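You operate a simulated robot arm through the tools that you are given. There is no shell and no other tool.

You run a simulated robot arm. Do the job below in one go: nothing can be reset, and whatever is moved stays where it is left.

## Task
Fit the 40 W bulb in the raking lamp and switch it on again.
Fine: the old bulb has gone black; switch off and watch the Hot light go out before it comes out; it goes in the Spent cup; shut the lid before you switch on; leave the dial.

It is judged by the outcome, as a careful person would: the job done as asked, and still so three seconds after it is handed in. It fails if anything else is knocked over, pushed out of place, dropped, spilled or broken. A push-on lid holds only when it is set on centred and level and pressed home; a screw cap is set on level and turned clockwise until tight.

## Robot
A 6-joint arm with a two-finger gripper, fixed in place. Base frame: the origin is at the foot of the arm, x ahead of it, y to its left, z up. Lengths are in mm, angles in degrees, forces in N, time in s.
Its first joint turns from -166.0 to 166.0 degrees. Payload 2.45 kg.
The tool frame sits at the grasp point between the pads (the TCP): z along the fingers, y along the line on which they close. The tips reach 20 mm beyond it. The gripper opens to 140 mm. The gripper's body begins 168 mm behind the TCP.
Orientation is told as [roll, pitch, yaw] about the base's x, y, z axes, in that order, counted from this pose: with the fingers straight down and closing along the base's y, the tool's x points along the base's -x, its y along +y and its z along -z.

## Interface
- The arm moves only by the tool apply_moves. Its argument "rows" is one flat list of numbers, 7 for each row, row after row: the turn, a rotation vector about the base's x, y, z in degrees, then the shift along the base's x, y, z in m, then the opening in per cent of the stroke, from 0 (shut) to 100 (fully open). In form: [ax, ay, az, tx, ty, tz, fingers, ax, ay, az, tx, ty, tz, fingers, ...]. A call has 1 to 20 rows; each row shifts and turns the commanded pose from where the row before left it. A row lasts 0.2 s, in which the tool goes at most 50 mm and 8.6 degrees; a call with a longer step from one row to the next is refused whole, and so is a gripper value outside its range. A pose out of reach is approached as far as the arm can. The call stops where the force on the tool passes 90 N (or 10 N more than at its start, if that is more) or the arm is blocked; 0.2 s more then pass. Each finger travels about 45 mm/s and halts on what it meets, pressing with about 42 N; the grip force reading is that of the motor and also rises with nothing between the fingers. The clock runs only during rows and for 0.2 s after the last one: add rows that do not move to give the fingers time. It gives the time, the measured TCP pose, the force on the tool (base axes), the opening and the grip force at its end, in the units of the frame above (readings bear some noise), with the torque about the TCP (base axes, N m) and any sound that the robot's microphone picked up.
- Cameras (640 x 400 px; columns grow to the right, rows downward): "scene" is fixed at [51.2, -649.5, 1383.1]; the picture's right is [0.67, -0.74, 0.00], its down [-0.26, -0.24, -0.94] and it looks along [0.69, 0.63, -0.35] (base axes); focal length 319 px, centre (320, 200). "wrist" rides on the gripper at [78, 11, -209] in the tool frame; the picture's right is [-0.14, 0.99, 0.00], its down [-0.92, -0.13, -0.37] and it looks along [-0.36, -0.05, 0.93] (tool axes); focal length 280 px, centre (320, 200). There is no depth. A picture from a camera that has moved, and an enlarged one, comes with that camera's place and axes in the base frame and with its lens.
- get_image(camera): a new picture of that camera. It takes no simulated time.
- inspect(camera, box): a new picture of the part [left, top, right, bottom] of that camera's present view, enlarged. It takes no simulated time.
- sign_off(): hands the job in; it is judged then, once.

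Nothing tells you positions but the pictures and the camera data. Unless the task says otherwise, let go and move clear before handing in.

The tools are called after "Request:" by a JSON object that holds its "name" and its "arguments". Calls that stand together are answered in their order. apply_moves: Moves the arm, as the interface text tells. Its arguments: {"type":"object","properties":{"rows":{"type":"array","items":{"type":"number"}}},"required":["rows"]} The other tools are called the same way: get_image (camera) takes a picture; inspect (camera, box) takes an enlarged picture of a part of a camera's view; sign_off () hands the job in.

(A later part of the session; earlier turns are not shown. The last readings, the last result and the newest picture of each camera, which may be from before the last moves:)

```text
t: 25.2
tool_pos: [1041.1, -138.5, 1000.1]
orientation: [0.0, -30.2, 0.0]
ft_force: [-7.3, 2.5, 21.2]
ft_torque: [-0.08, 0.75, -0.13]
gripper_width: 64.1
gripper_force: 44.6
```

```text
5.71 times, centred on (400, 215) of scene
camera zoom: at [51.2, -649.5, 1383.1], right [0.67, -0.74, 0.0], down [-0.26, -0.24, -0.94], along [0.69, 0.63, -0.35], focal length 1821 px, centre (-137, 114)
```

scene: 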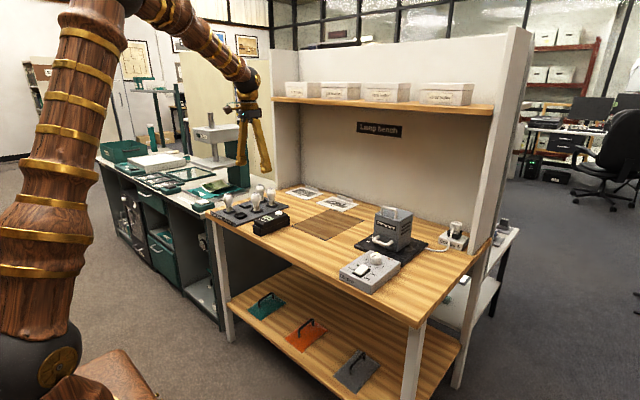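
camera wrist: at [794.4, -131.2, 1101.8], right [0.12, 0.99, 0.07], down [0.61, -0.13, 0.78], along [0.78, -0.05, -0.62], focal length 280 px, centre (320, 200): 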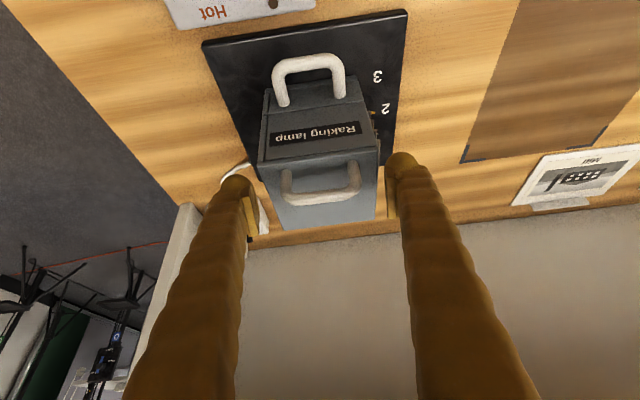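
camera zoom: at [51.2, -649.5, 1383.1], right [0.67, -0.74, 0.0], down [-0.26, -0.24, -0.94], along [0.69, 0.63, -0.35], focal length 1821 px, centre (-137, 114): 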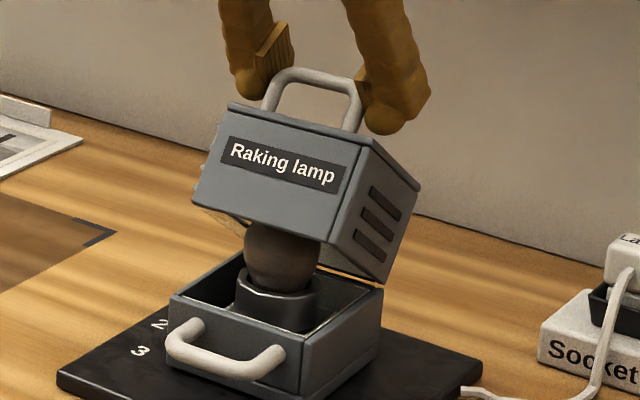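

It's about 36° open with light forces, so I'll keep going.

Request:
{"name": "apply_moves", "arguments": {"rows": [0, 0, 0, 0.0069, 0, 0.0016, 38, 0, 0, 0, 0.0069, 0, 0.0006, 38, 0, 0, 0, 0.0069, 0, 0.0003, 38, 0, 0, 0, 0.007, 0, -0.0001, 38, 0, 0, 0, 0, 0, 0, 38]}}

Request:
{"name": "inspect", "arguments": {"camera": "scene", "box": [360, 180, 440, 250]}}

```text
t: 26.4
tool_pos: [1065.3, -137.7, 1001.0]
orientation: [-0.1, -29.9, 0.0]
ft_force: [-6.4, 3.6, -4.2]
ft_torque: [-0.17, 0.75, -0.3]
gripper_width: 64.5
gripper_force: 44.8
```

```text
5.71 times, centred on (400, 215) of scene
camera zoom: at [51.2, -649.5, 1383.1], right [0.67, -0.74, 0.0], down [-0.26, -0.24, -0.94], along [0.69, 0.63, -0.35], focal length 1821 px, centre (-137, 114)
```

zoom: 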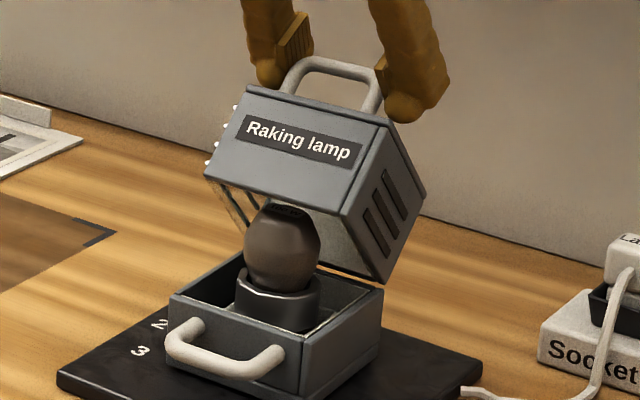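

It's about 48° open and nearing the reach limit at this tilt. I'll keep going while tilting the tool further forward.

Request:
{"name": "apply_moves", "arguments": {"rows": [0, -4, 0, 0.0055, 0, -0.0005, 38, 0, -4, 0, 0.007, 0, -0.001, 38, 0, -4, 0, 0.008, 0, -0.0014, 38, 0, -2, 0, 0.008, 0, -0.0018, 38, 0, 0, 0, 0, 0, 0, 38]}}

Request:
{"name": "inspect", "arguments": {"camera": "scene", "box": [360, 180, 440, 250]}}

```text
t: 27.6
tool_pos: [1096.2, -139.2, 999.7]
orientation: [0.0, -44.2, 0.1]
ft_force: [0.7, -2.8, 23.4]
ft_torque: [0.1, 0.93, 0.22]
gripper_width: 64.4
gripper_force: 44.8
```

```text
5.71 times, centred on (400, 215) of scene
camera zoom: at [51.2, -649.5, 1383.1], right [0.67, -0.74, 0.0], down [-0.26, -0.24, -0.94], along [0.69, 0.63, -0.35], focal length 1821 px, centre (-137, 114)
```

zoom: 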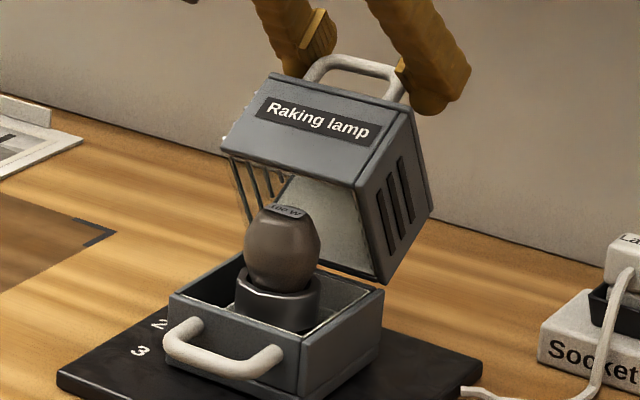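

It's about 61° open. I'll take it further back past balance, following the arc down gently.

Request:
{"name": "apply_moves", "arguments": {"rows": [0, -1, 0, 0.0056, 0, -0.0008, 38, 0, -1, 0, 0.0056, 0, -0.0016, 38, 0, -1, 0, 0.0055, 0, -0.0021, 38, 0, -1, 0, 0.0054, 0, -0.0024, 38, 0, 0, 0, 0, 0, 0, 38]}}

Request:
{"name": "inspect", "arguments": {"camera": "scene", "box": [360, 180, 440, 250]}}

Request:
{"name": "get_image", "arguments": {"camera": "wrist"}}

```text
t: 28.8
tool_pos: [1116.9, -138.5, 989.2]
orientation: [0.1, -48.0, -0.1]
ft_force: [-2.8, -3.3, 9.5]
ft_torque: [-0.08, 0.95, 0.28]
gripper_width: 64.9
gripper_force: 45.3
```

```text
5.71 times, centred on (400, 215) of scene
camera zoom: at [51.2, -649.5, 1383.1], right [0.67, -0.74, 0.0], down [-0.26, -0.24, -0.94], along [0.69, 0.63, -0.35], focal length 1821 px, centre (-137, 114)
```

zoom: 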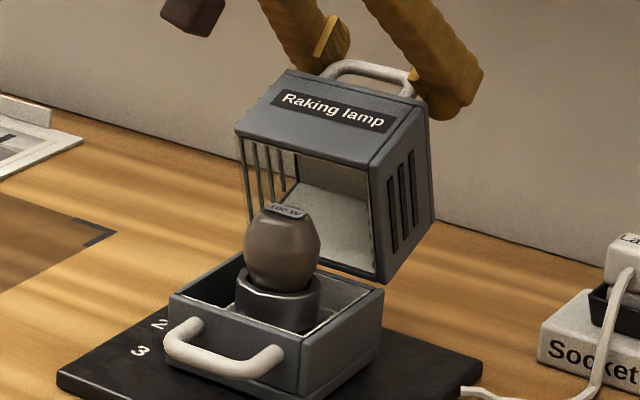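

```text
taken
camera wrist: at [908.9, -127.9, 1069.9], right [0.09, 0.99, 0.1], down [0.34, -0.13, 0.93], along [0.93, -0.05, -0.35], focal length 280 px, centre (320, 200)
```

wrist: 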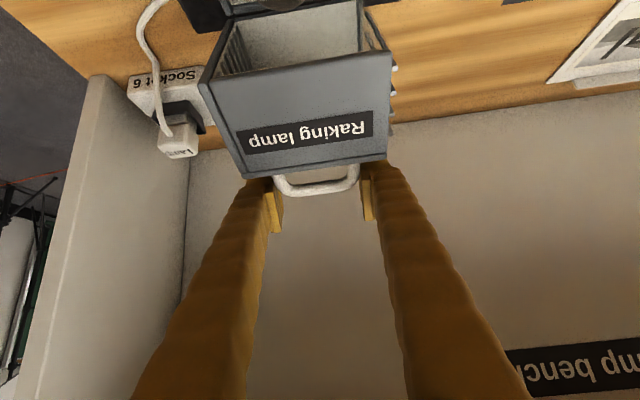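

It's about 72° open, past the balance point. I'll go a little further to find where it rests.

Request:
{"name": "apply_moves", "arguments": {"rows": [0, 0, 0, 0.0053, 0, -0.0024, 38, 0, 0, 0, 0.0051, 0, -0.0028, 38, 0, 0, 0, 0.005, 0, -0.003, 38, 0, 0, 0, 0, 0, 0, 38]}}

Request:
{"name": "inspect", "arguments": {"camera": "scene", "box": [360, 180, 440, 250]}}

```text
t: 29.8
tool_pos: [1133.2, -139.0, 980.0]
orientation: [0.0, -48.0, -0.1]
ft_force: [-6.9, -5.7, 0.8]
ft_torque: [-0.13, 0.82, 0.55]
gripper_width: 64.5
gripper_force: 45.2
```

```text
5.71 times, centred on (400, 215) of scene
camera zoom: at [51.2, -649.5, 1383.1], right [0.67, -0.74, 0.0], down [-0.26, -0.24, -0.94], along [0.69, 0.63, -0.35], focal length 1821 px, centre (-137, 114)
```

zoom: 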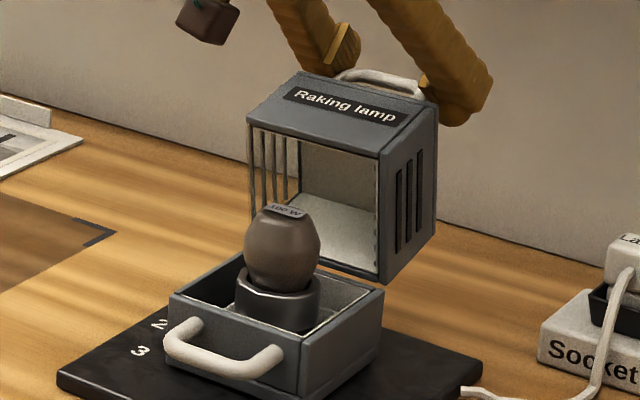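

It's about 80° open. I'll ease the fingers apart and see whether the hood stays put.

Request:
{"name": "apply_moves", "arguments": {"rows": [0, 0, 0, 0, 0, 0, 50, 0, 0, 0, 0, 0, 0, 52, 0, 0, 0, 0, 0, 0, 55, 0, 0, 0, 0, 0, 0, 55]}}

Request:
{"name": "inspect", "arguments": {"camera": "scene", "box": [360, 180, 440, 250]}}

Request:
{"name": "get_image", "arguments": {"camera": "wrist"}}

```text
t: 30.8
tool_pos: [1133.1, -138.9, 980.7]
orientation: [0.0, -48.0, -0.1]
ft_force: [2.7, -0.1, 1.2]
ft_torque: [0.05, -0.02, 0.02]
gripper_width: 76.6
gripper_force: 0.1
```

```text
5.71 times, centred on (400, 215) of scene
camera zoom: at [51.2, -649.5, 1383.1], right [0.67, -0.74, 0.0], down [-0.26, -0.24, -0.94], along [0.69, 0.63, -0.35], focal length 1821 px, centre (-137, 114)
```

zoom: 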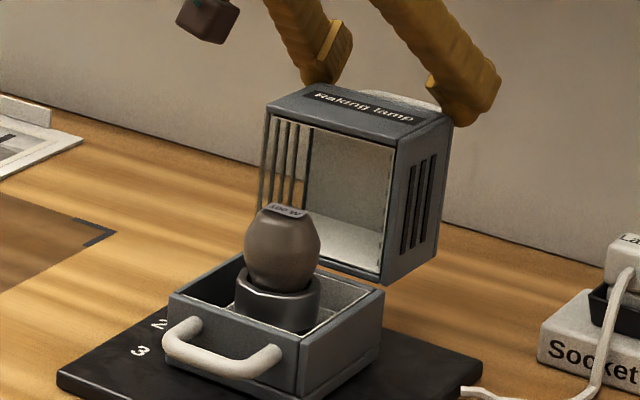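

```text
taken
camera wrist: at [925.6, -127.9, 1061.6], right [0.09, 0.99, 0.1], down [0.34, -0.13, 0.93], along [0.94, -0.05, -0.35], focal length 280 px, centre (320, 200)
```

wrist: 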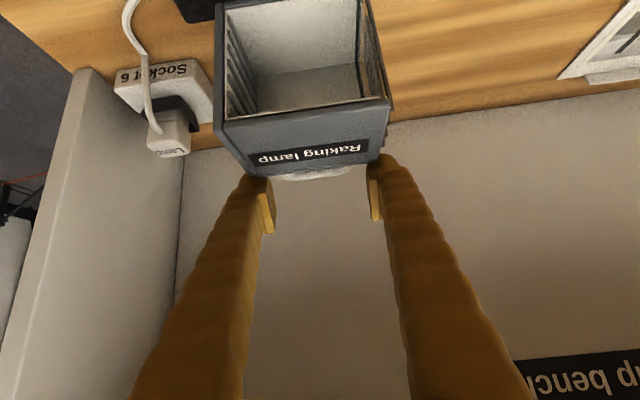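

The hood swung slowly further open and seems to be near its stop. I'll lift clear upward and back, then look again.

Request:
{"name": "apply_moves", "arguments": {"rows": [0, 0, 0, 0, 0, 0.02, 60, 0, 0, 0, -0.01, 0, 0.03, 60, 0, 0, 0, -0.03, 0, 0.03, 60, 0, 4, 0, -0.03, 0, 0.02, 60, 0, 6, 0, -0.03, 0, 0.0, 60, 0, 8, 0, -0.03, 0, 0.0, 60, 0, 0, 0, -0.03, 0, 0, 60, 0, 0, 0, 0, 0, 0, 60]}}

Request:
{"name": "inspect", "arguments": {"camera": "scene", "box": [360, 180, 440, 250]}}

Request:
{"name": "get_image", "arguments": {"camera": "wrist"}}

```text
t: 32.6
tool_pos: [972.5, -138.2, 1081.2]
orientation: [0.0, -29.9, 0.1]
ft_force: [0.0, -0.1, -1.3]
ft_torque: [0.01, 0.0, 0.0]
gripper_width: 84.0
gripper_force: 0.0
```

```text
5.71 times, centred on (400, 215) of scene
camera zoom: at [51.2, -649.5, 1383.1], right [0.67, -0.74, 0.0], down [-0.26, -0.24, -0.94], along [0.69, 0.63, -0.35], focal length 1821 px, centre (-137, 114)
```

zoom: 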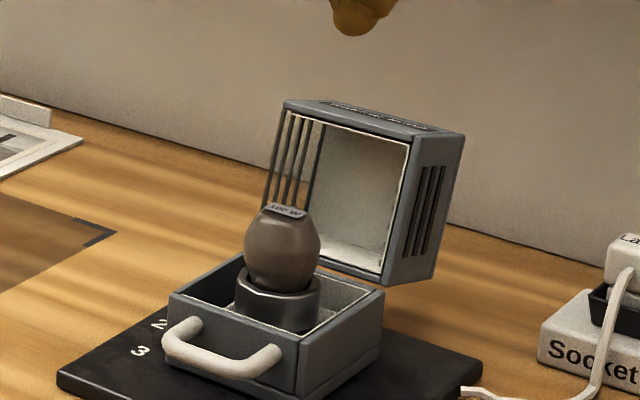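

```text
taken
camera wrist: at [799.5, -127.0, 1222.2], right [0.12, 0.99, 0.07], down [0.61, -0.13, 0.78], along [0.78, -0.05, -0.62], focal length 280 px, centre (320, 200)
```

wrist: 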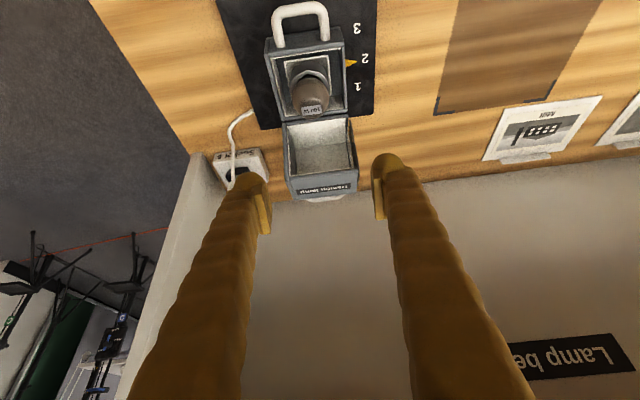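

The hood rests open and the dead 100 W bulb stands in a dark collar in the tray. I'll take close views to locate the bulb and socket.

Request:
{"name": "inspect", "arguments": {"camera": "wrist", "box": [240, 0, 380, 120]}}

Request:
{"name": "inspect", "arguments": {"camera": "scene", "box": [378, 212, 428, 250]}}

```text
3.33 times, centred on (310, 60) of wrist
camera zoom: at [799.5, -127.0, 1222.2], right [0.12, 0.99, 0.07], down [0.61, -0.13, 0.78], along [0.78, -0.05, -0.62], focal length 935 px, centre (353, 667)
```

zoom: 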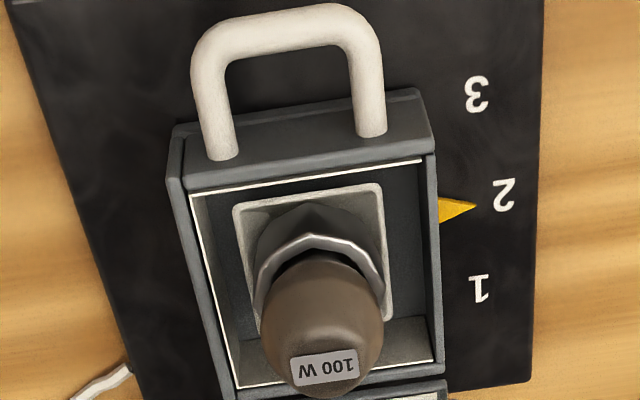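

```text
10.53 times, centred on (403, 231) of scene
camera zoom: at [51.2, -649.5, 1383.1], right [0.67, -0.74, 0.0], down [-0.26, -0.24, -0.94], along [0.69, 0.63, -0.35], focal length 3355 px, centre (-554, -126)
```

zoom: 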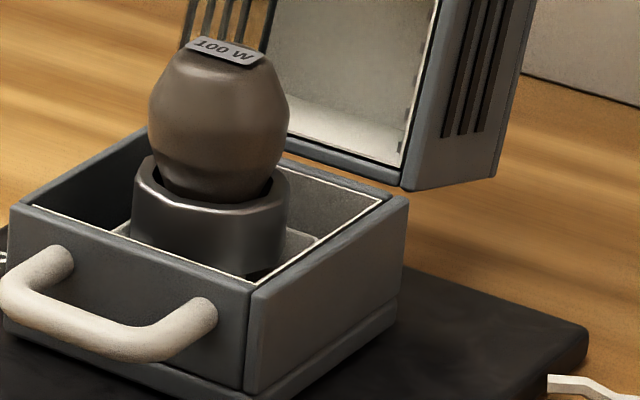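

The bulb is about (1009, -140) with its top near z 915, and the globe's widest point is near z 889. I'll hover over it with the fingers opened to about 65 mm and check.

Request:
{"name": "apply_moves", "arguments": {"rows": [0, 0, 0, 0.018, -0.001, -0.035, 48, 0, 0, 0, 0.018, -0.001, -0.035, 47, 0, 0, 0, 0, 0, -0.035, 47, 0, 0, 0, 0, 0, -0.015, 47, 0, 0, 0, 0, 0, 0, 47]}}

Request:
{"name": "get_image", "arguments": {"camera": "wrist"}}

Request:
{"name": "inspect", "arguments": {"camera": "scene", "box": [360, 180, 440, 250]}}

```text
t: 33.8
tool_pos: [1007.6, -142.2, 964.2]
orientation: [0.0, -30.0, -0.1]
ft_force: [-0.5, 0.6, 0.9]
ft_torque: [-0.01, 0.0, 0.02]
gripper_width: 65.9
gripper_force: 0.1
```

```text
taken
camera wrist: at [834.5, -131.3, 1104.9], right [0.12, 0.99, 0.07], down [0.61, -0.13, 0.78], along [0.78, -0.05, -0.62], focal length 280 px, centre (320, 200)
```

wrist: 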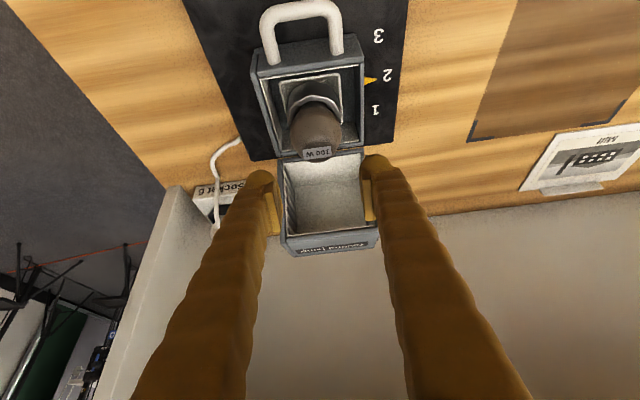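

```text
5.71 times, centred on (400, 215) of scene
camera zoom: at [51.2, -649.5, 1383.1], right [0.67, -0.74, 0.0], down [-0.26, -0.24, -0.94], along [0.69, 0.63, -0.35], focal length 1821 px, centre (-137, 114)
```

zoom: 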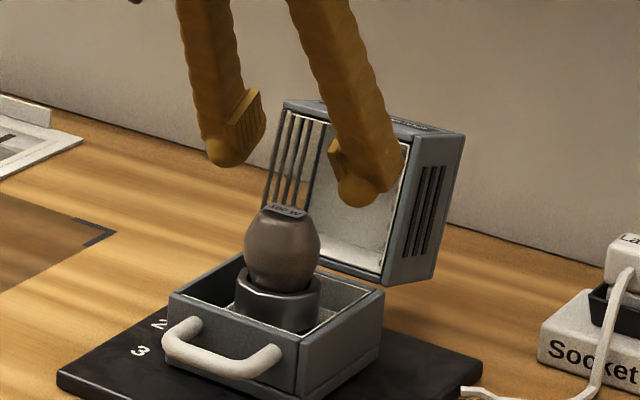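

The fingers line up either side of the bulb. I'll descend part way and check how the pads relate to the globe.

Request:
{"name": "apply_moves", "arguments": {"rows": [0, 0, 0, 0, 0.001, -0.015, 47, 0, 0, 0, 0, 0, -0.015, 47, 0, 0, 0, 0, 0, -0.012, 47, 0, 0, 0, 0, 0, 0, 47]}}

Request:
{"name": "inspect", "arguments": {"camera": "wrist", "box": [220, 60, 420, 260]}}

Request:
{"name": "inspect", "arguments": {"camera": "scene", "box": [378, 200, 428, 250]}}

```text
t: 34.8
tool_pos: [1011.1, -140.6, 919.6]
orientation: [0.0, -29.9, -0.1]
ft_force: [0.1, -0.1, 0.0]
ft_torque: [-0.02, 0.0, 0.01]
gripper_width: 65.8
gripper_force: 0.1
```

```text
2.00 times, centred on (320, 160) of wrist
camera zoom: at [837.3, -130.7, 1061.2], right [0.12, 0.99, 0.07], down [0.61, -0.13, 0.78], along [0.78, -0.05, -0.62], focal length 561 px, centre (320, 280)
```

zoom: 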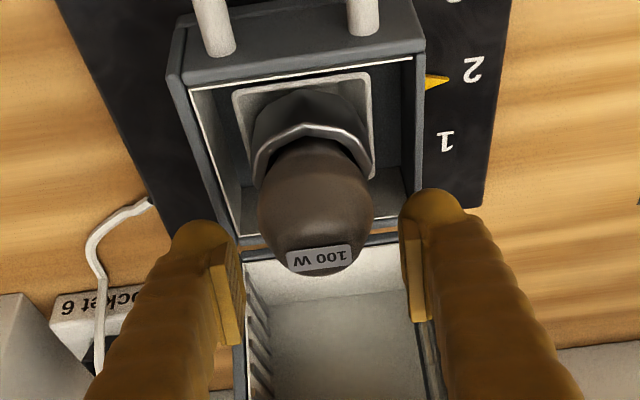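

```text
8.00 times, centred on (403, 225) of scene
camera zoom: at [51.2, -649.5, 1383.1], right [0.67, -0.74, 0.0], down [-0.26, -0.24, -0.94], along [0.69, 0.63, -0.35], focal length 2550 px, centre (-344, 0)
```

zoom: 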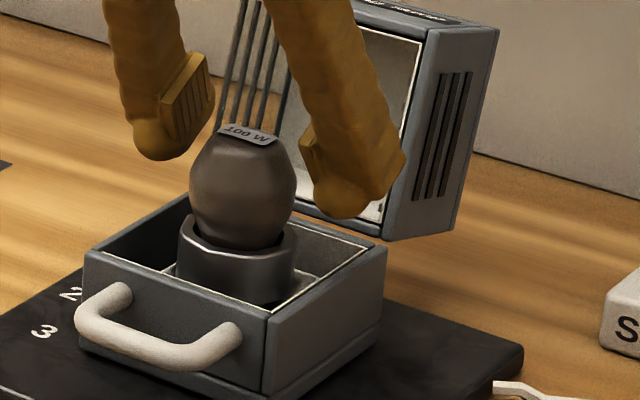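

The pads are level with the bulb's top, so the widest point is about 26 mm lower. I'll descend 22 mm and close on the globe.

Request:
{"name": "apply_moves", "arguments": {"rows": [0, 0, 0, -0.001, 0, -0.008, 47, 0, 0, 0, 0, 0, -0.008, 47, 0, 0, 0, 0, 0, -0.006, 47, 0, 0, 0, 0, 0, 0, 47]}}

Request:
{"name": "inspect", "arguments": {"camera": "wrist", "box": [220, 60, 420, 260]}}

Request:
{"name": "inspect", "arguments": {"camera": "scene", "box": [378, 200, 428, 250]}}

```text
t: 35.8
tool_pos: [1008.2, -140.8, 896.0]
orientation: [0.0, -30.0, -0.1]
ft_force: [0.6, 0.0, 0.2]
ft_torque: [0.0, -0.01, 0.0]
gripper_width: 65.9
gripper_force: 0.1
```

```text
2.00 times, centred on (320, 160) of wrist
camera zoom: at [836.0, -130.7, 1038.2], right [0.12, 0.99, 0.07], down [0.61, -0.13, 0.78], along [0.78, -0.05, -0.62], focal length 561 px, centre (320, 280)
```

zoom: 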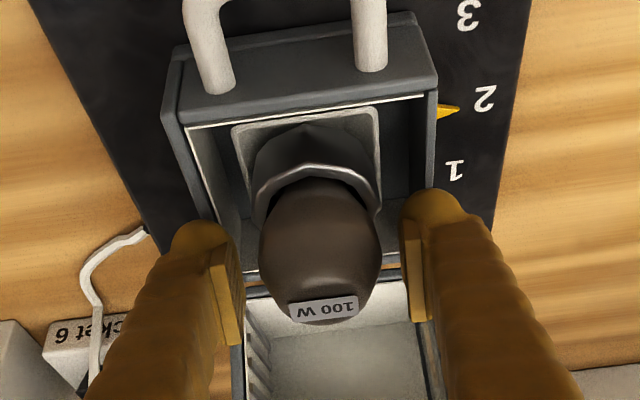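

```text
8.00 times, centred on (403, 225) of scene
camera zoom: at [51.2, -649.5, 1383.1], right [0.67, -0.74, 0.0], down [-0.26, -0.24, -0.94], along [0.69, 0.63, -0.35], focal length 2550 px, centre (-344, 0)
```

zoom: 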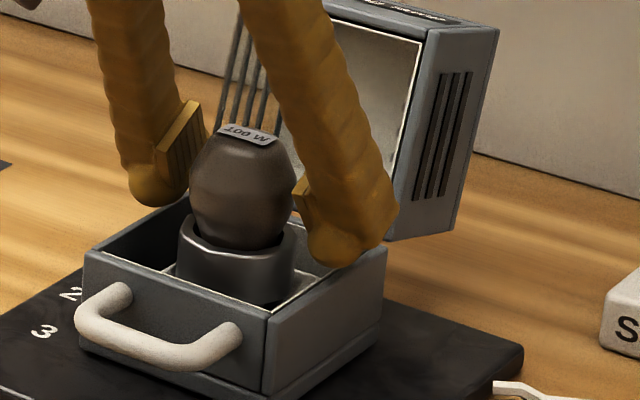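

The pads are either side of the globe at its widest. I'll close on it.

Request:
{"name": "apply_moves", "arguments": {"rows": [0, 0, 0, 0, 0, 0, 38, 0, 0, 0, 0, 0, 0, 32, 0, 0, 0, 0, 0, 0, 28, 0, 0, 0, 0, 0, 0, 28]}}

Request:
{"name": "inspect", "arguments": {"camera": "wrist", "box": [220, 60, 420, 260]}}

```text
t: 36.8
tool_pos: [1008.7, -141.8, 897.0]
orientation: [-0.1, -29.9, 0.0]
ft_force: [0.0, -0.9, 1.2]
ft_torque: [0.01, 0.01, 0.01]
gripper_width: 43.4
gripper_force: 38.6
```

```text
2.00 times, centred on (320, 160) of wrist
camera zoom: at [836.0, -130.8, 1038.2], right [0.12, 0.99, 0.07], down [0.61, -0.13, 0.78], along [0.78, -0.05, -0.62], focal length 561 px, centre (320, 280)
```

zoom: 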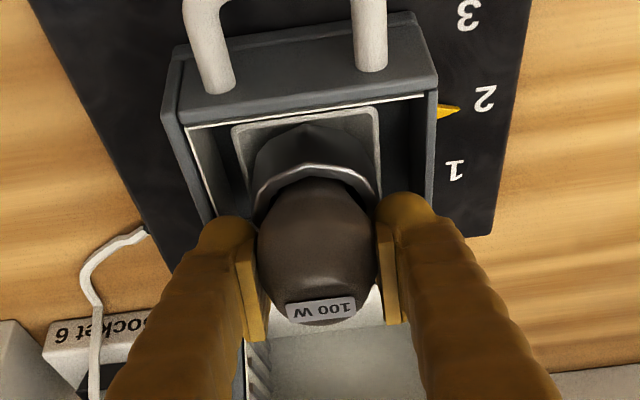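

The bulb is held at 43 mm. I'll pull gently upward and watch the force to learn whether it's plugged or screwed in.

Request:
{"name": "apply_moves", "arguments": {"rows": [0, 0, 0, 0, 0, 0.002, 26, 0, 0, 0, 0, 0, 0.002, 26, 0, 0, 0, 0, 0, 0.003, 26]}}

Request:
{"name": "inspect", "arguments": {"camera": "scene", "box": [378, 200, 428, 250]}}

```text
t: 37.6
tool_pos: [1007.7, -140.5, 903.5]
orientation: [0.0, -30.0, -0.1]
ft_force: [-1.1, 0.5, -0.1]
ft_torque: [-0.01, 0.0, 0.02]
gripper_width: 42.9
gripper_force: 41.4
```

```text
8.00 times, centred on (403, 225) of scene
camera zoom: at [51.2, -649.5, 1383.1], right [0.67, -0.74, 0.0], down [-0.26, -0.24, -0.94], along [0.69, 0.63, -0.35], focal length 2550 px, centre (-344, 0)
```

zoom: 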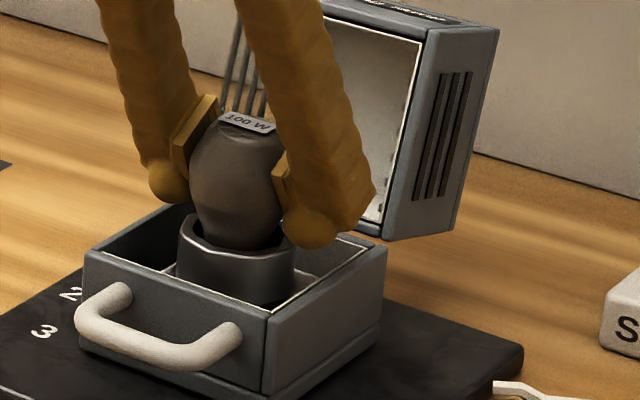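

No resistance: the bulb simply lifts out. I'll raise it clear and carry it to the rack's Spent cup.

Request:
{"name": "apply_moves", "arguments": {"rows": [0, 0, 0, 0, 0, 0.02, 26, 0, 0, 0, 0, 0, 0.03, 26, 0, 0, 0, 0, 0, 0.04, 26, 0, 0, 0, -0.02, 0, 0.04, 26, 0, 0, 0, -0.02, 0.04, 0, 26, 0, 0, 0, -0.02, 0.044, 0, 26, 0, 0, 0, -0.02, 0.044, 0, 26, 0, 0, 0, -0.02, 0.044, 0, 26, 0, 0, 0, -0.02, 0.044, 0, 26, 0, 0, 0, -0.02, 0.044, 0, 26, 0, 0, 0, -0.02, 0.044, 0, 26, 0, 0, 0, -0.02, 0.044, 0, 26, 0, 0, 0, -0.02, 0.044, 0, 26, 0, 0, 0, -0.02, 0.044, 0, 26, 0, 0, 0, -0.02, 0.044, 0, 26, 0, 0, 0, 0, 0.044, 0, 26, 0, 0, 0, 0, 0.044, 0, 26, 0, 0, 0, 0, 0.044, 0, 26, 0, 0, 0, 0, 0, 0, 26]}}

Request:
{"name": "get_image", "arguments": {"camera": "wrist"}}

Request:
{"name": "get_image", "arguments": {"camera": "scene"}}

```text
t: 41.6
tool_pos: [769.4, 474.7, 1035.9]
orientation: [0.1, -30.0, -0.1]
ft_force: [-0.1, 0.0, -0.9]
ft_torque: [0.01, -0.02, 0.01]
gripper_width: 42.9
gripper_force: 41.7
```

```text
taken
camera wrist: at [596.4, 485.2, 1177.2], right [0.12, 0.99, 0.07], down [0.61, -0.13, 0.78], along [0.78, -0.05, -0.62], focal length 280 px, centre (320, 200)
```

wrist: 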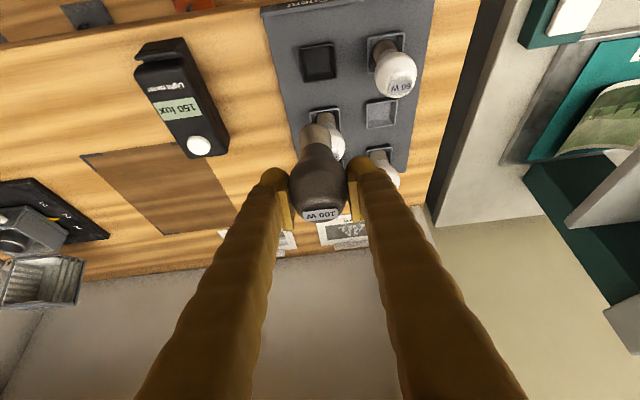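

```text
taken
```

scene: 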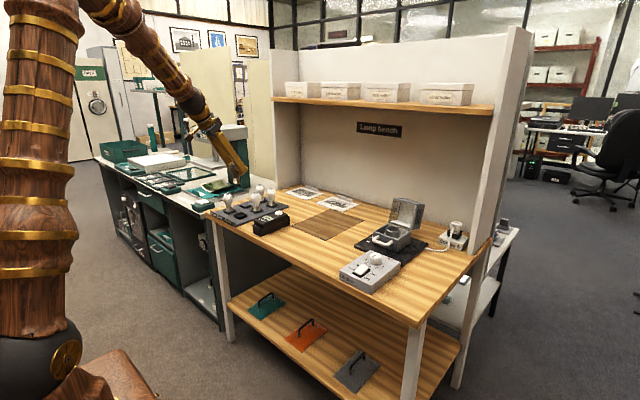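

The Spent cup is at about (767, 488), almost under the bulb. I'll line up, descend most of the way and check.

Request:
{"name": "apply_moves", "arguments": {"rows": [0, 0, 0, -0.002, 0.013, -0.02, 26, 0, 0, 0, 0, 0, -0.03, 26, 0, 0, 0, 0, 0, -0.03, 26, 0, 0, 0, 0, 0, -0.025, 26, 0, 0, 0, 0, 0, 0, 26]}}

Request:
{"name": "inspect", "arguments": {"camera": "wrist", "box": [220, 60, 420, 260]}}

Request:
{"name": "inspect", "arguments": {"camera": "scene", "box": [200, 170, 300, 245]}}

```text
t: 42.8
tool_pos: [768.1, 486.2, 929.6]
orientation: [0.0, -30.0, 0.0]
ft_force: [-0.9, -0.4, -0.3]
ft_torque: [0.0, -0.05, 0.0]
gripper_width: 42.8
gripper_force: 42.6
```

```text
2.00 times, centred on (320, 160) of wrist
camera zoom: at [594.1, 496.9, 1070.8], right [0.12, 0.99, 0.07], down [0.61, -0.13, 0.78], along [0.78, -0.05, -0.62], focal length 561 px, centre (320, 280)
```

zoom: 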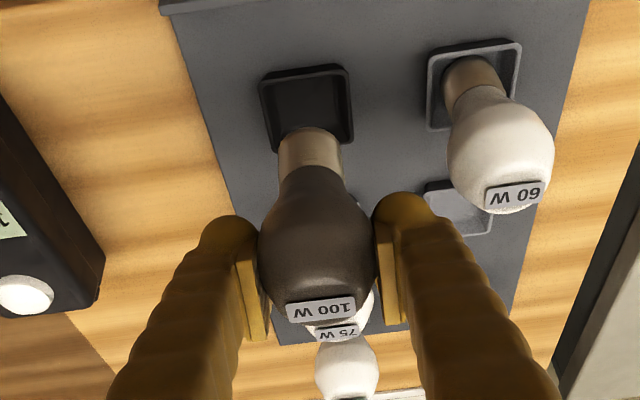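

```text
5.33 times, centred on (250, 208) of scene
camera zoom: at [51.2, -649.5, 1383.1], right [0.67, -0.74, 0.0], down [-0.26, -0.24, -0.94], along [0.69, 0.63, -0.35], focal length 1700 px, centre (693, 160)
```

zoom: 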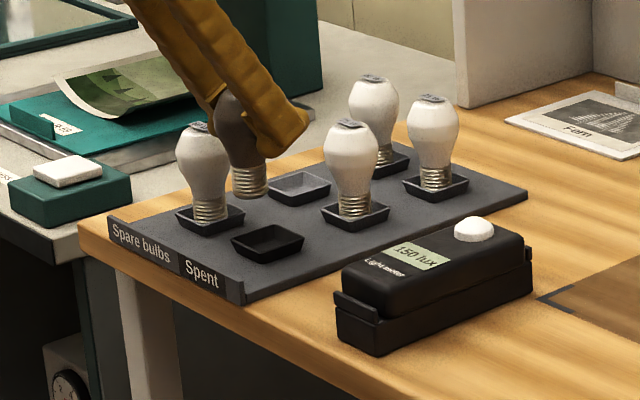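

The bulb may have tipped slightly in the grip, so I'll zoom in before placing it.

Request:
{"name": "inspect", "arguments": {"camera": "scene", "box": [225, 180, 275, 222]}}

Request:
{"name": "inspect", "arguments": {"camera": "wrist", "box": [280, 80, 360, 220]}}

```text
9.52 times, centred on (250, 201) of scene
camera zoom: at [51.2, -649.5, 1383.1], right [0.67, -0.74, 0.0], down [-0.26, -0.24, -0.94], along [0.69, 0.63, -0.35], focal length 3035 px, centre (987, 190)
```

zoom: 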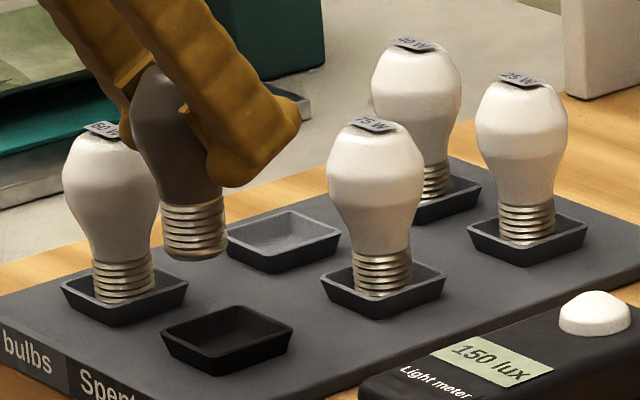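

```text
2.86 times, centred on (320, 150) of wrist
camera zoom: at [594.1, 496.9, 1070.8], right [0.12, 0.99, 0.07], down [0.61, -0.13, 0.78], along [0.78, -0.05, -0.62], focal length 801 px, centre (320, 343)
```

zoom: 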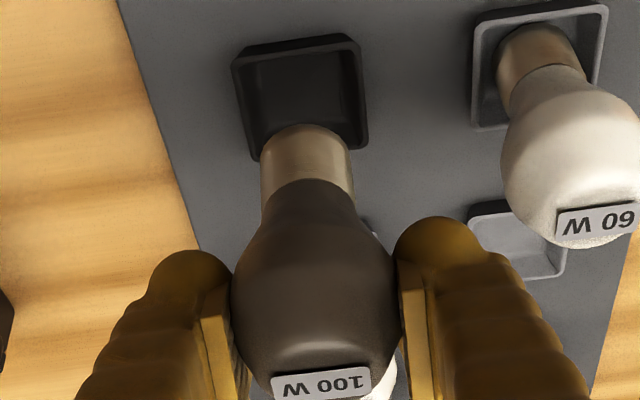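

Comparing both cameras, the bulb's base is about 10 mm nearer the robot than the cup. I'll shift forward 9 mm, come down until the base is just above the rim and check again.

Request:
{"name": "apply_moves", "arguments": {"rows": [0, 0, 0, 0.009, 0, -0.01, 26, 0, 0, 0, 0, 0, -0.01, 26, 0, 0, 0, 0, 0, 0, 26]}}

Request:
{"name": "inspect", "arguments": {"camera": "scene", "box": [225, 180, 275, 222]}}

Request:
{"name": "inspect", "arguments": {"camera": "wrist", "box": [280, 80, 360, 220]}}

```text
t: 43.6
tool_pos: [775.0, 485.1, 909.7]
orientation: [0.0, -30.1, 0.1]
ft_force: [-0.6, 0.3, -1.0]
ft_torque: [-0.02, 0.03, 0.02]
gripper_width: 42.9
gripper_force: 41.8
```

```text
9.52 times, centred on (250, 201) of scene
camera zoom: at [51.2, -649.5, 1383.1], right [0.67, -0.74, 0.0], down [-0.26, -0.24, -0.94], along [0.69, 0.63, -0.35], focal length 3035 px, centre (987, 190)
```

zoom: 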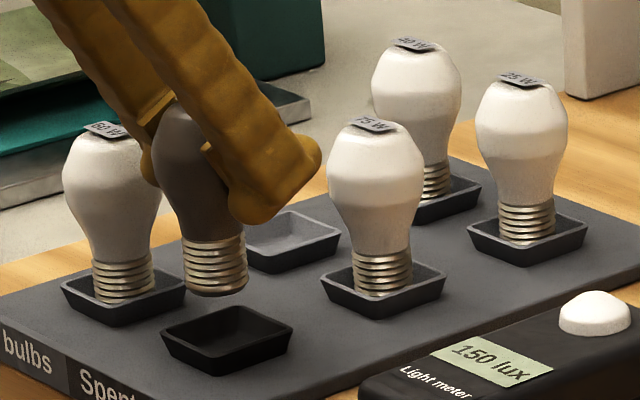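

```text
2.86 times, centred on (320, 150) of wrist
camera zoom: at [602.8, 496.2, 1050.7], right [0.12, 0.99, 0.07], down [0.61, -0.13, 0.78], along [0.78, -0.05, -0.62], focal length 801 px, centre (320, 343)
```

zoom: 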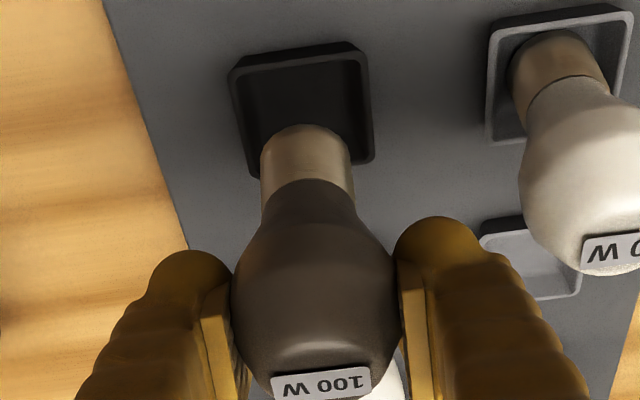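

Both views now agree that the base is over the cup, about 27 mm above its floor. I'll lower it gently and watch for contact.

Request:
{"name": "apply_moves", "arguments": {"rows": [0, 0, 0, 0, 0, -0.008, 26, 0, 0, 0, 0, 0, -0.007, 26, 0, 0, 0, 0, 0, -0.004, 26, 0, 0, 0, 0, 0, -0.003, 26, 0, 0, 0, 0, 0, -0.002, 26]}}

Request:
{"name": "inspect", "arguments": {"camera": "scene", "box": [225, 180, 275, 222]}}

```text
t: 44.8
tool_pos: [775.7, 485.8, 884.1]
orientation: [0.0, -30.0, -0.1]
ft_force: [0.1, 0.7, -1.1]
ft_torque: [0.0, 0.01, -0.04]
gripper_width: 42.9
gripper_force: 41.9
```

```text
9.52 times, centred on (250, 201) of scene
camera zoom: at [51.2, -649.5, 1383.1], right [0.67, -0.74, 0.0], down [-0.26, -0.24, -0.94], along [0.69, 0.63, -0.35], focal length 3035 px, centre (987, 190)
```

zoom: 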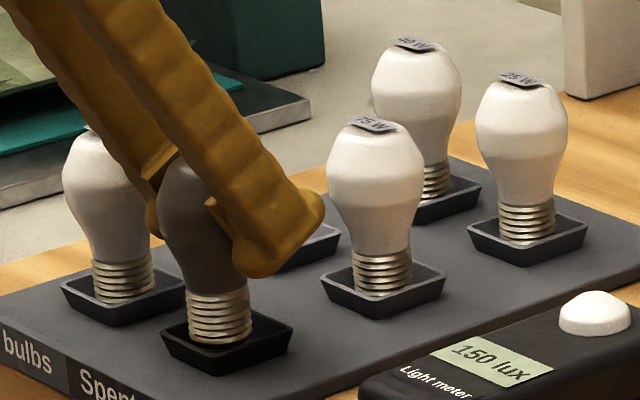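

The base is inside the cup, nearly down. I'll continue in 1–2 mm steps until it touches.

Request:
{"name": "apply_moves", "arguments": {"rows": [0, 0, 0, 0, 0, -0.0015, 26, 0, 0, 0, 0, 0, -0.0015, 26, 0, 0, 0, 0, 0, 0, 26]}}

Request:
{"name": "apply_moves", "arguments": {"rows": [0, 0, 0, 0, 0, -0.0015, 26, 0, 0, 0, 0, 0, 0, 26]}}

Request:
{"name": "inspect", "arguments": {"camera": "scene", "box": [225, 180, 275, 222]}}

Request:
{"name": "inspect", "arguments": {"camera": "wrist", "box": [280, 80, 360, 220]}}

```text
t: 45.6
tool_pos: [775.9, 484.3, 882.6]
orientation: [0.0, -30.0, 0.0]
ft_force: [-0.2, 1.7, -0.4]
ft_torque: [0.01, 0.0, -0.01]
gripper_width: 42.8
gripper_force: 41.9
```

```text
t: 46.2
tool_pos: [776.4, 486.3, 880.9]
orientation: [0.0, -29.9, 0.1]
ft_force: [-0.7, -0.6, -1.5]
ft_torque: [-0.01, 0.02, 0.03]
gripper_width: 42.8
gripper_force: 42.0
```

```text
9.52 times, centred on (250, 201) of scene
camera zoom: at [51.2, -649.5, 1383.1], right [0.67, -0.74, 0.0], down [-0.26, -0.24, -0.94], along [0.69, 0.63, -0.35], focal length 3035 px, centre (987, 190)
```

zoom: 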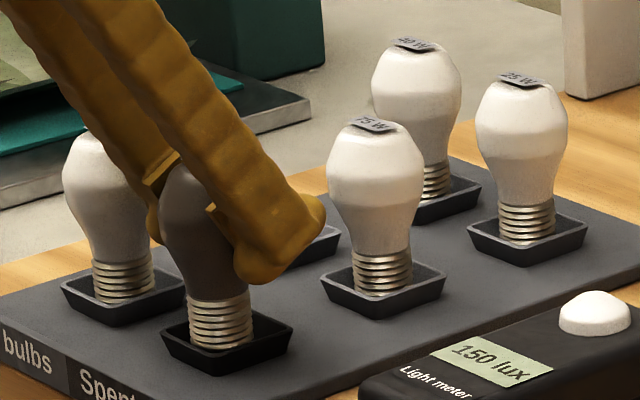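

```text
2.86 times, centred on (320, 150) of wrist
camera zoom: at [602.6, 496.3, 1021.9], right [0.12, 0.99, 0.07], down [0.61, -0.13, 0.78], along [0.78, -0.05, -0.62], focal length 801 px, centre (320, 343)
```

zoom: 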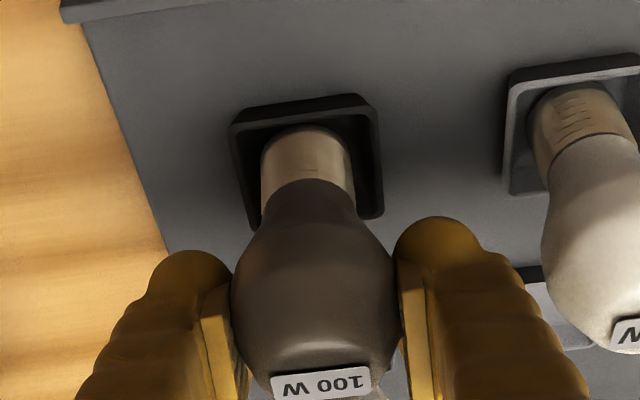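

There is no contact yet, so I'll keep lowering in small steps.

Request:
{"name": "apply_moves", "arguments": {"rows": [0, 0, 0, 0, 0, -0.0015, 26, 0, 0, 0, 0, 0, 0, 26]}}

Request:
{"name": "apply_moves", "arguments": {"rows": [0, 0, 0, 0, 0, -0.0015, 26, 0, 0, 0, 0, 0, 0, 26]}}

Request:
{"name": "apply_moves", "arguments": {"rows": [0, 0, 0, 0, 0, -0.0015, 26, 0, 0, 0, 0, 0, 0, 26]}}

Request:
{"name": "inspect", "arguments": {"camera": "scene", "box": [225, 180, 275, 222]}}

```text
t: 46.8
tool_pos: [775.3, 483.8, 878.7]
orientation: [0.0, -30.0, 0.0]
ft_force: [1.2, -0.1, -1.2]
ft_torque: [0.02, -0.05, 0.03]
gripper_width: 42.7
gripper_force: 42.1
```

```text
t: 47.4
tool_pos: [775.1, 485.6, 878.1]
orientation: [0.0, -30.0, -0.1]
ft_force: [0.1, -0.2, -0.2]
ft_torque: [0.03, 0.01, 0.01]
gripper_width: 42.4
gripper_force: 42.0
```

```text
t: 48.0
tool_pos: [776.0, 486.0, 875.7]
orientation: [0.1, -30.1, 0.0]
ft_force: [0.9, -0.2, -0.3]
ft_torque: [0.01, -0.06, 0.02]
gripper_width: 42.7
gripper_force: 41.2
```

```text
9.52 times, centred on (250, 201) of scene
camera zoom: at [51.2, -649.5, 1383.1], right [0.67, -0.74, 0.0], down [-0.26, -0.24, -0.94], along [0.69, 0.63, -0.35], focal length 3035 px, centre (987, 190)
```

zoom: 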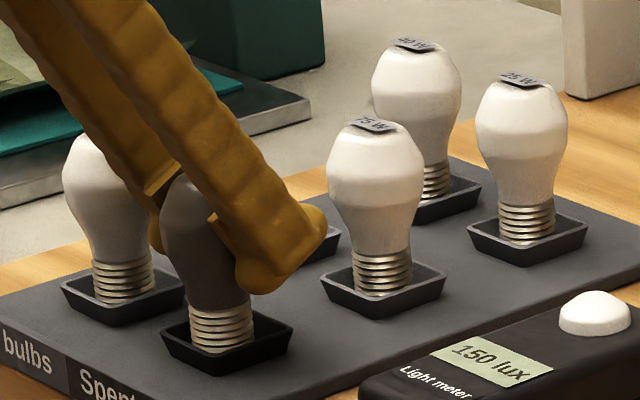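

Compared with its neighbours, the bulb is 1–2 mm above the floor. Just a bit more.

Request:
{"name": "apply_moves", "arguments": {"rows": [0, 0, 0, 0, 0, -0.001, 26, 0, 0, 0, 0, 0, 0, 26]}}

Request:
{"name": "apply_moves", "arguments": {"rows": [0, 0, 0, 0, 0, -0.001, 26, 0, 0, 0, 0, 0, 0, 26]}}

Request:
{"name": "apply_moves", "arguments": {"rows": [0, 0, 0, 0, 0, -0.001, 26, 0, 0, 0, 0, 0, 0, 26]}}

Request:
{"name": "inspect", "arguments": {"camera": "scene", "box": [225, 180, 275, 222]}}

```text
t: 48.6
tool_pos: [776.1, 486.0, 874.3]
orientation: [0.2, -30.1, 0.0]
ft_force: [-0.8, 2.8, 11.8]
ft_torque: [0.03, 0.17, 0.02]
gripper_width: 42.8
gripper_force: 42.5
```

```text
t: 49.2
tool_pos: [776.1, 486.6, 875.6]
orientation: [0.0, -30.1, -0.1]
ft_force: [1.6, -1.0, 28.4]
ft_torque: [-0.17, 0.21, 0.02]
gripper_width: 42.9
gripper_force: 42.2
```

```text
t: 49.8
tool_pos: [775.2, 485.3, 874.7]
orientation: [0.0, -30.0, -0.1]
ft_force: [7.2, 3.7, 36.2]
ft_torque: [-0.02, -0.12, -0.05]
gripper_width: 42.8
gripper_force: 42.3
```

```text
9.52 times, centred on (250, 201) of scene
camera zoom: at [51.2, -649.5, 1383.1], right [0.67, -0.74, 0.0], down [-0.26, -0.24, -0.94], along [0.69, 0.63, -0.35], focal length 3035 px, centre (987, 190)
```

zoom: 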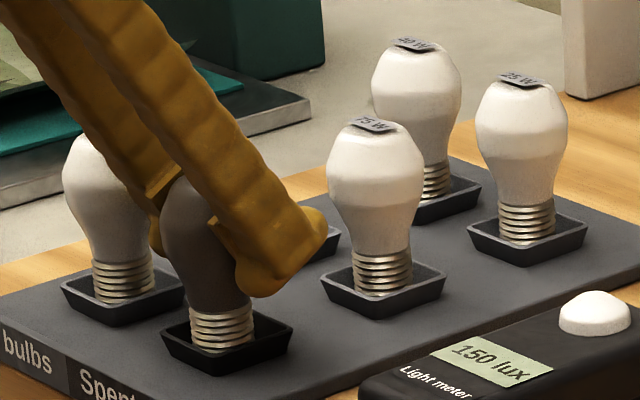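

The bulb is touching down. I'll unload the force, then open slowly.

Request:
{"name": "apply_moves", "arguments": {"rows": [0, 0, 0, 0, 0, 0.0018, 26, 0, 0, 0, 0, 0, 0, 29, 0, 0, 0, 0, 0, 0, 32, 0, 0, 0, 0, 0, 0, 37, 0, 0, 0, 0, 0, 0, 44, 0, 0, 0, 0, 0, 0, 48, 0, 0, 0, 0, 0, 0, 48]}}

Request:
{"name": "inspect", "arguments": {"camera": "scene", "box": [225, 180, 275, 222]}}

Request:
{"name": "inspect", "arguments": {"camera": "wrist", "box": [240, 80, 400, 260]}}

```text
t: 51.4
tool_pos: [776.3, 484.4, 874.4]
orientation: [0.0, -30.0, 0.0]
ft_force: [0.2, 0.4, -0.7]
ft_torque: [-0.03, 0.0, 0.0]
gripper_width: 67.2
gripper_force: 0.0
```

```text
9.52 times, centred on (250, 201) of scene
camera zoom: at [51.2, -649.5, 1383.1], right [0.67, -0.74, 0.0], down [-0.26, -0.24, -0.94], along [0.69, 0.63, -0.35], focal length 3035 px, centre (987, 190)
```

zoom: 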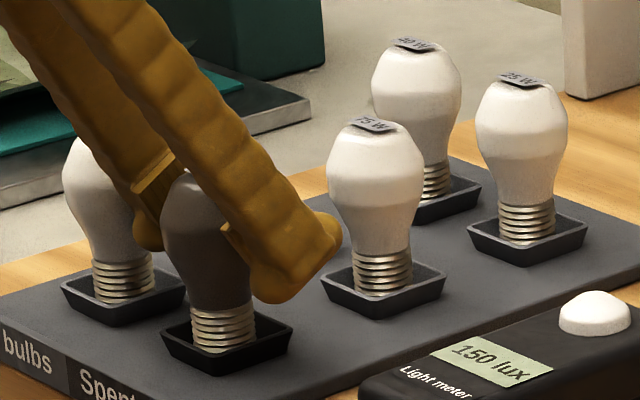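

```text
2.22 times, centred on (320, 170) of wrist
camera zoom: at [602.5, 495.6, 1015.2], right [0.12, 0.99, 0.07], down [0.61, -0.13, 0.78], along [0.78, -0.05, -0.62], focal length 623 px, centre (320, 267)
```

zoom: 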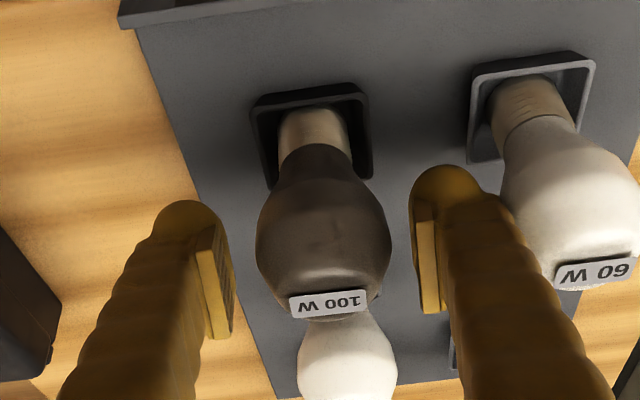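

The dead bulb stands upright in the Spent cup. I'll lift straight clear, then move above the 40 W bulb with more forward tilt, as it's further away.

Request:
{"name": "apply_moves", "arguments": {"rows": [0, 0, 0, 0, 0, 0.02, 48, 0, 0, 0, 0, 0, 0.035, 48, 0, 0, 0, 0, 0, 0.045, 48, 0, 0, 0, 0, 0, 0.045, 48, 0, -5, 0, 0.035, 0.02, 0, 48, 0, -5, 0, 0.035, 0.02, 0, 48, 0, -5, 0, 0.035, 0.02, 0, 46, 0, 0, 0, 0.035, 0.02, 0, 46, 0, 0, 0, 0.03, 0.006, 0, 46, 0, 0, 0, 0, 0, 0, 46]}}

Request:
{"name": "get_image", "arguments": {"camera": "wrist"}}

Request:
{"name": "inspect", "arguments": {"camera": "scene", "box": [225, 160, 295, 220]}}

```text
t: 53.6
tool_pos: [944.5, 575.1, 1020.3]
orientation: [0.0, -45.0, -0.1]
ft_force: [0.3, 0.2, 0.2]
ft_torque: [0.01, -0.01, -0.02]
gripper_width: 64.3
gripper_force: 0.0
```

```text
taken
camera wrist: at [740.8, 585.0, 1111.9], right [0.1, 0.99, 0.1], down [0.39, -0.13, 0.91], along [0.92, -0.05, -0.4], focal length 280 px, centre (320, 200)
```

wrist: 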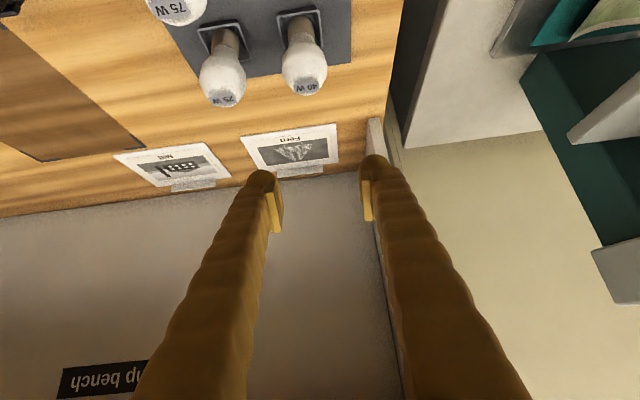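

```text
6.67 times, centred on (260, 190) of scene
camera zoom: at [51.2, -649.5, 1383.1], right [0.67, -0.74, 0.0], down [-0.26, -0.24, -0.94], along [0.69, 0.63, -0.35], focal length 2125 px, centre (720, 267)
```

zoom: 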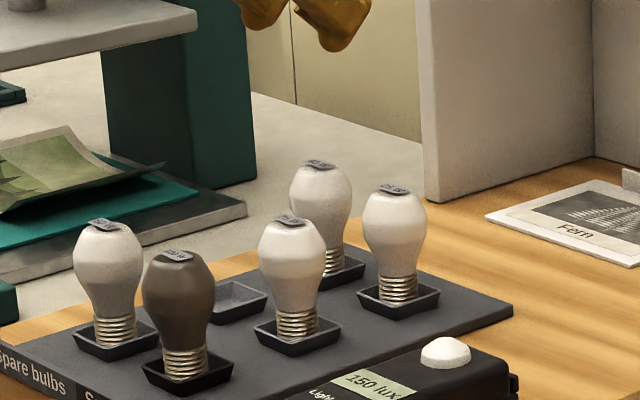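

The tool reaches above the 40 W bulb, which I place at about (956, 571). I'll line up, narrow the opening to about 60 mm and descend part way.

Request:
{"name": "apply_moves", "arguments": {"rows": [0, 0, 0, 0.006, -0.0035, -0.03, 43, 0, 0, 0, 0.0055, 0, -0.03, 43, 0, 0, 0, 0, 0, -0.03, 43, 0, 0, 0, 0, 0, 0, 43]}}

Request:
{"name": "get_image", "arguments": {"camera": "wrist"}}

Request:
{"name": "inspect", "arguments": {"camera": "scene", "box": [235, 160, 290, 210]}}

```text
t: 54.6
tool_pos: [956.8, 568.2, 929.2]
orientation: [0.0, -44.9, 0.0]
ft_force: [-0.6, -0.8, 0.7]
ft_torque: [-0.01, 0.0, -0.03]
gripper_width: 60.1
gripper_force: 0.1
```

```text
taken
camera wrist: at [753.0, 579.1, 1021.7], right [0.1, 0.99, 0.1], down [0.39, -0.13, 0.91], along [0.92, -0.05, -0.4], focal length 280 px, centre (320, 200)
```

wrist: 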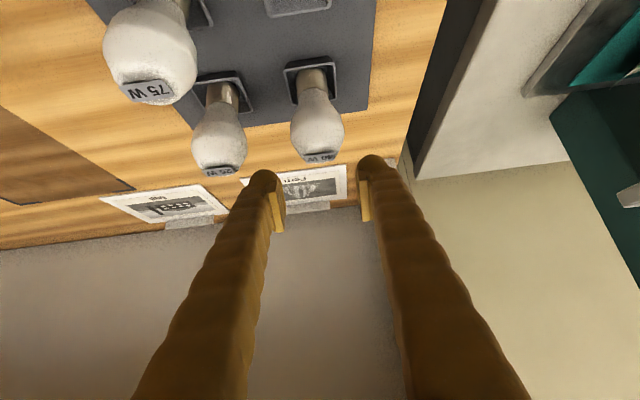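

```text
8.00 times, centred on (262, 185) of scene
camera zoom: at [51.2, -649.5, 1383.1], right [0.67, -0.74, 0.0], down [-0.26, -0.24, -0.94], along [0.69, 0.63, -0.35], focal length 2550 px, centre (780, 320)
```

zoom: 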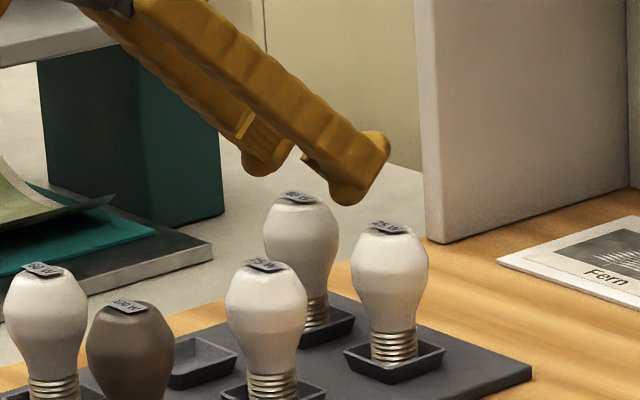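

Alignment is good: the predicted bulb position matches the picture to within a few mm. I'll descend further and check the clearance from the 25 W neighbour.

Request:
{"name": "apply_moves", "arguments": {"rows": [0, 0, 0, 0, 0.002, -0.015, 43, 0, 0, 0, 0, 0, -0.014, 43, 0, 0, 0, 0, 0, 0, 43]}}

Request:
{"name": "inspect", "arguments": {"camera": "wrist", "box": [200, 80, 440, 260]}}

Request:
{"name": "inspect", "arguments": {"camera": "scene", "box": [235, 160, 290, 210]}}

```text
t: 55.4
tool_pos: [957.8, 568.9, 900.1]
orientation: [0.0, -45.1, -0.1]
ft_force: [0.5, -0.4, -0.5]
ft_torque: [0.0, 0.0, 0.0]
gripper_width: 60.1
gripper_force: 0.1
```

```text
2.22 times, centred on (320, 170) of wrist
camera zoom: at [753.1, 579.9, 991.2], right [0.1, 0.99, 0.1], down [0.39, -0.13, 0.91], along [0.92, -0.05, -0.4], focal length 623 px, centre (320, 267)
```

zoom: 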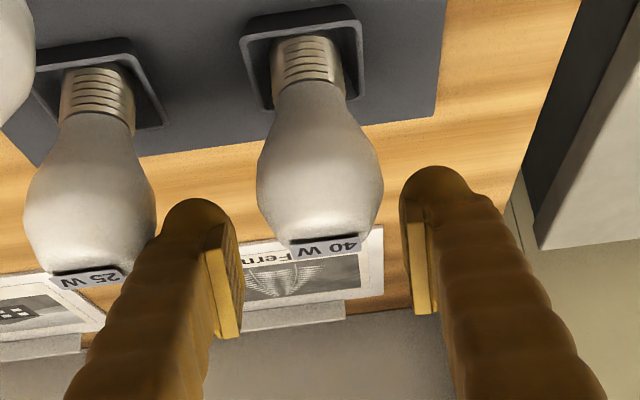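

```text
8.00 times, centred on (262, 185) of scene
camera zoom: at [51.2, -649.5, 1383.1], right [0.67, -0.74, 0.0], down [-0.26, -0.24, -0.94], along [0.69, 0.63, -0.35], focal length 2550 px, centre (780, 320)
```

zoom: 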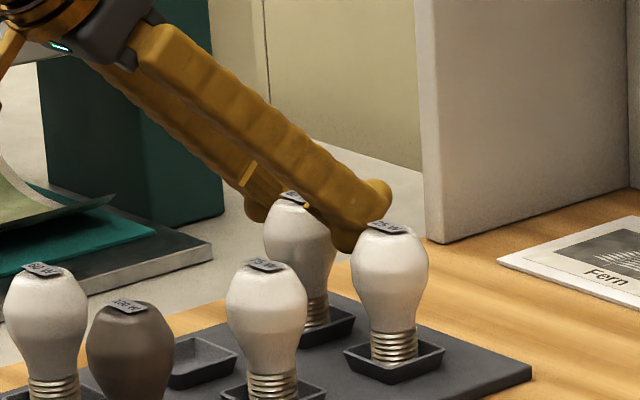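

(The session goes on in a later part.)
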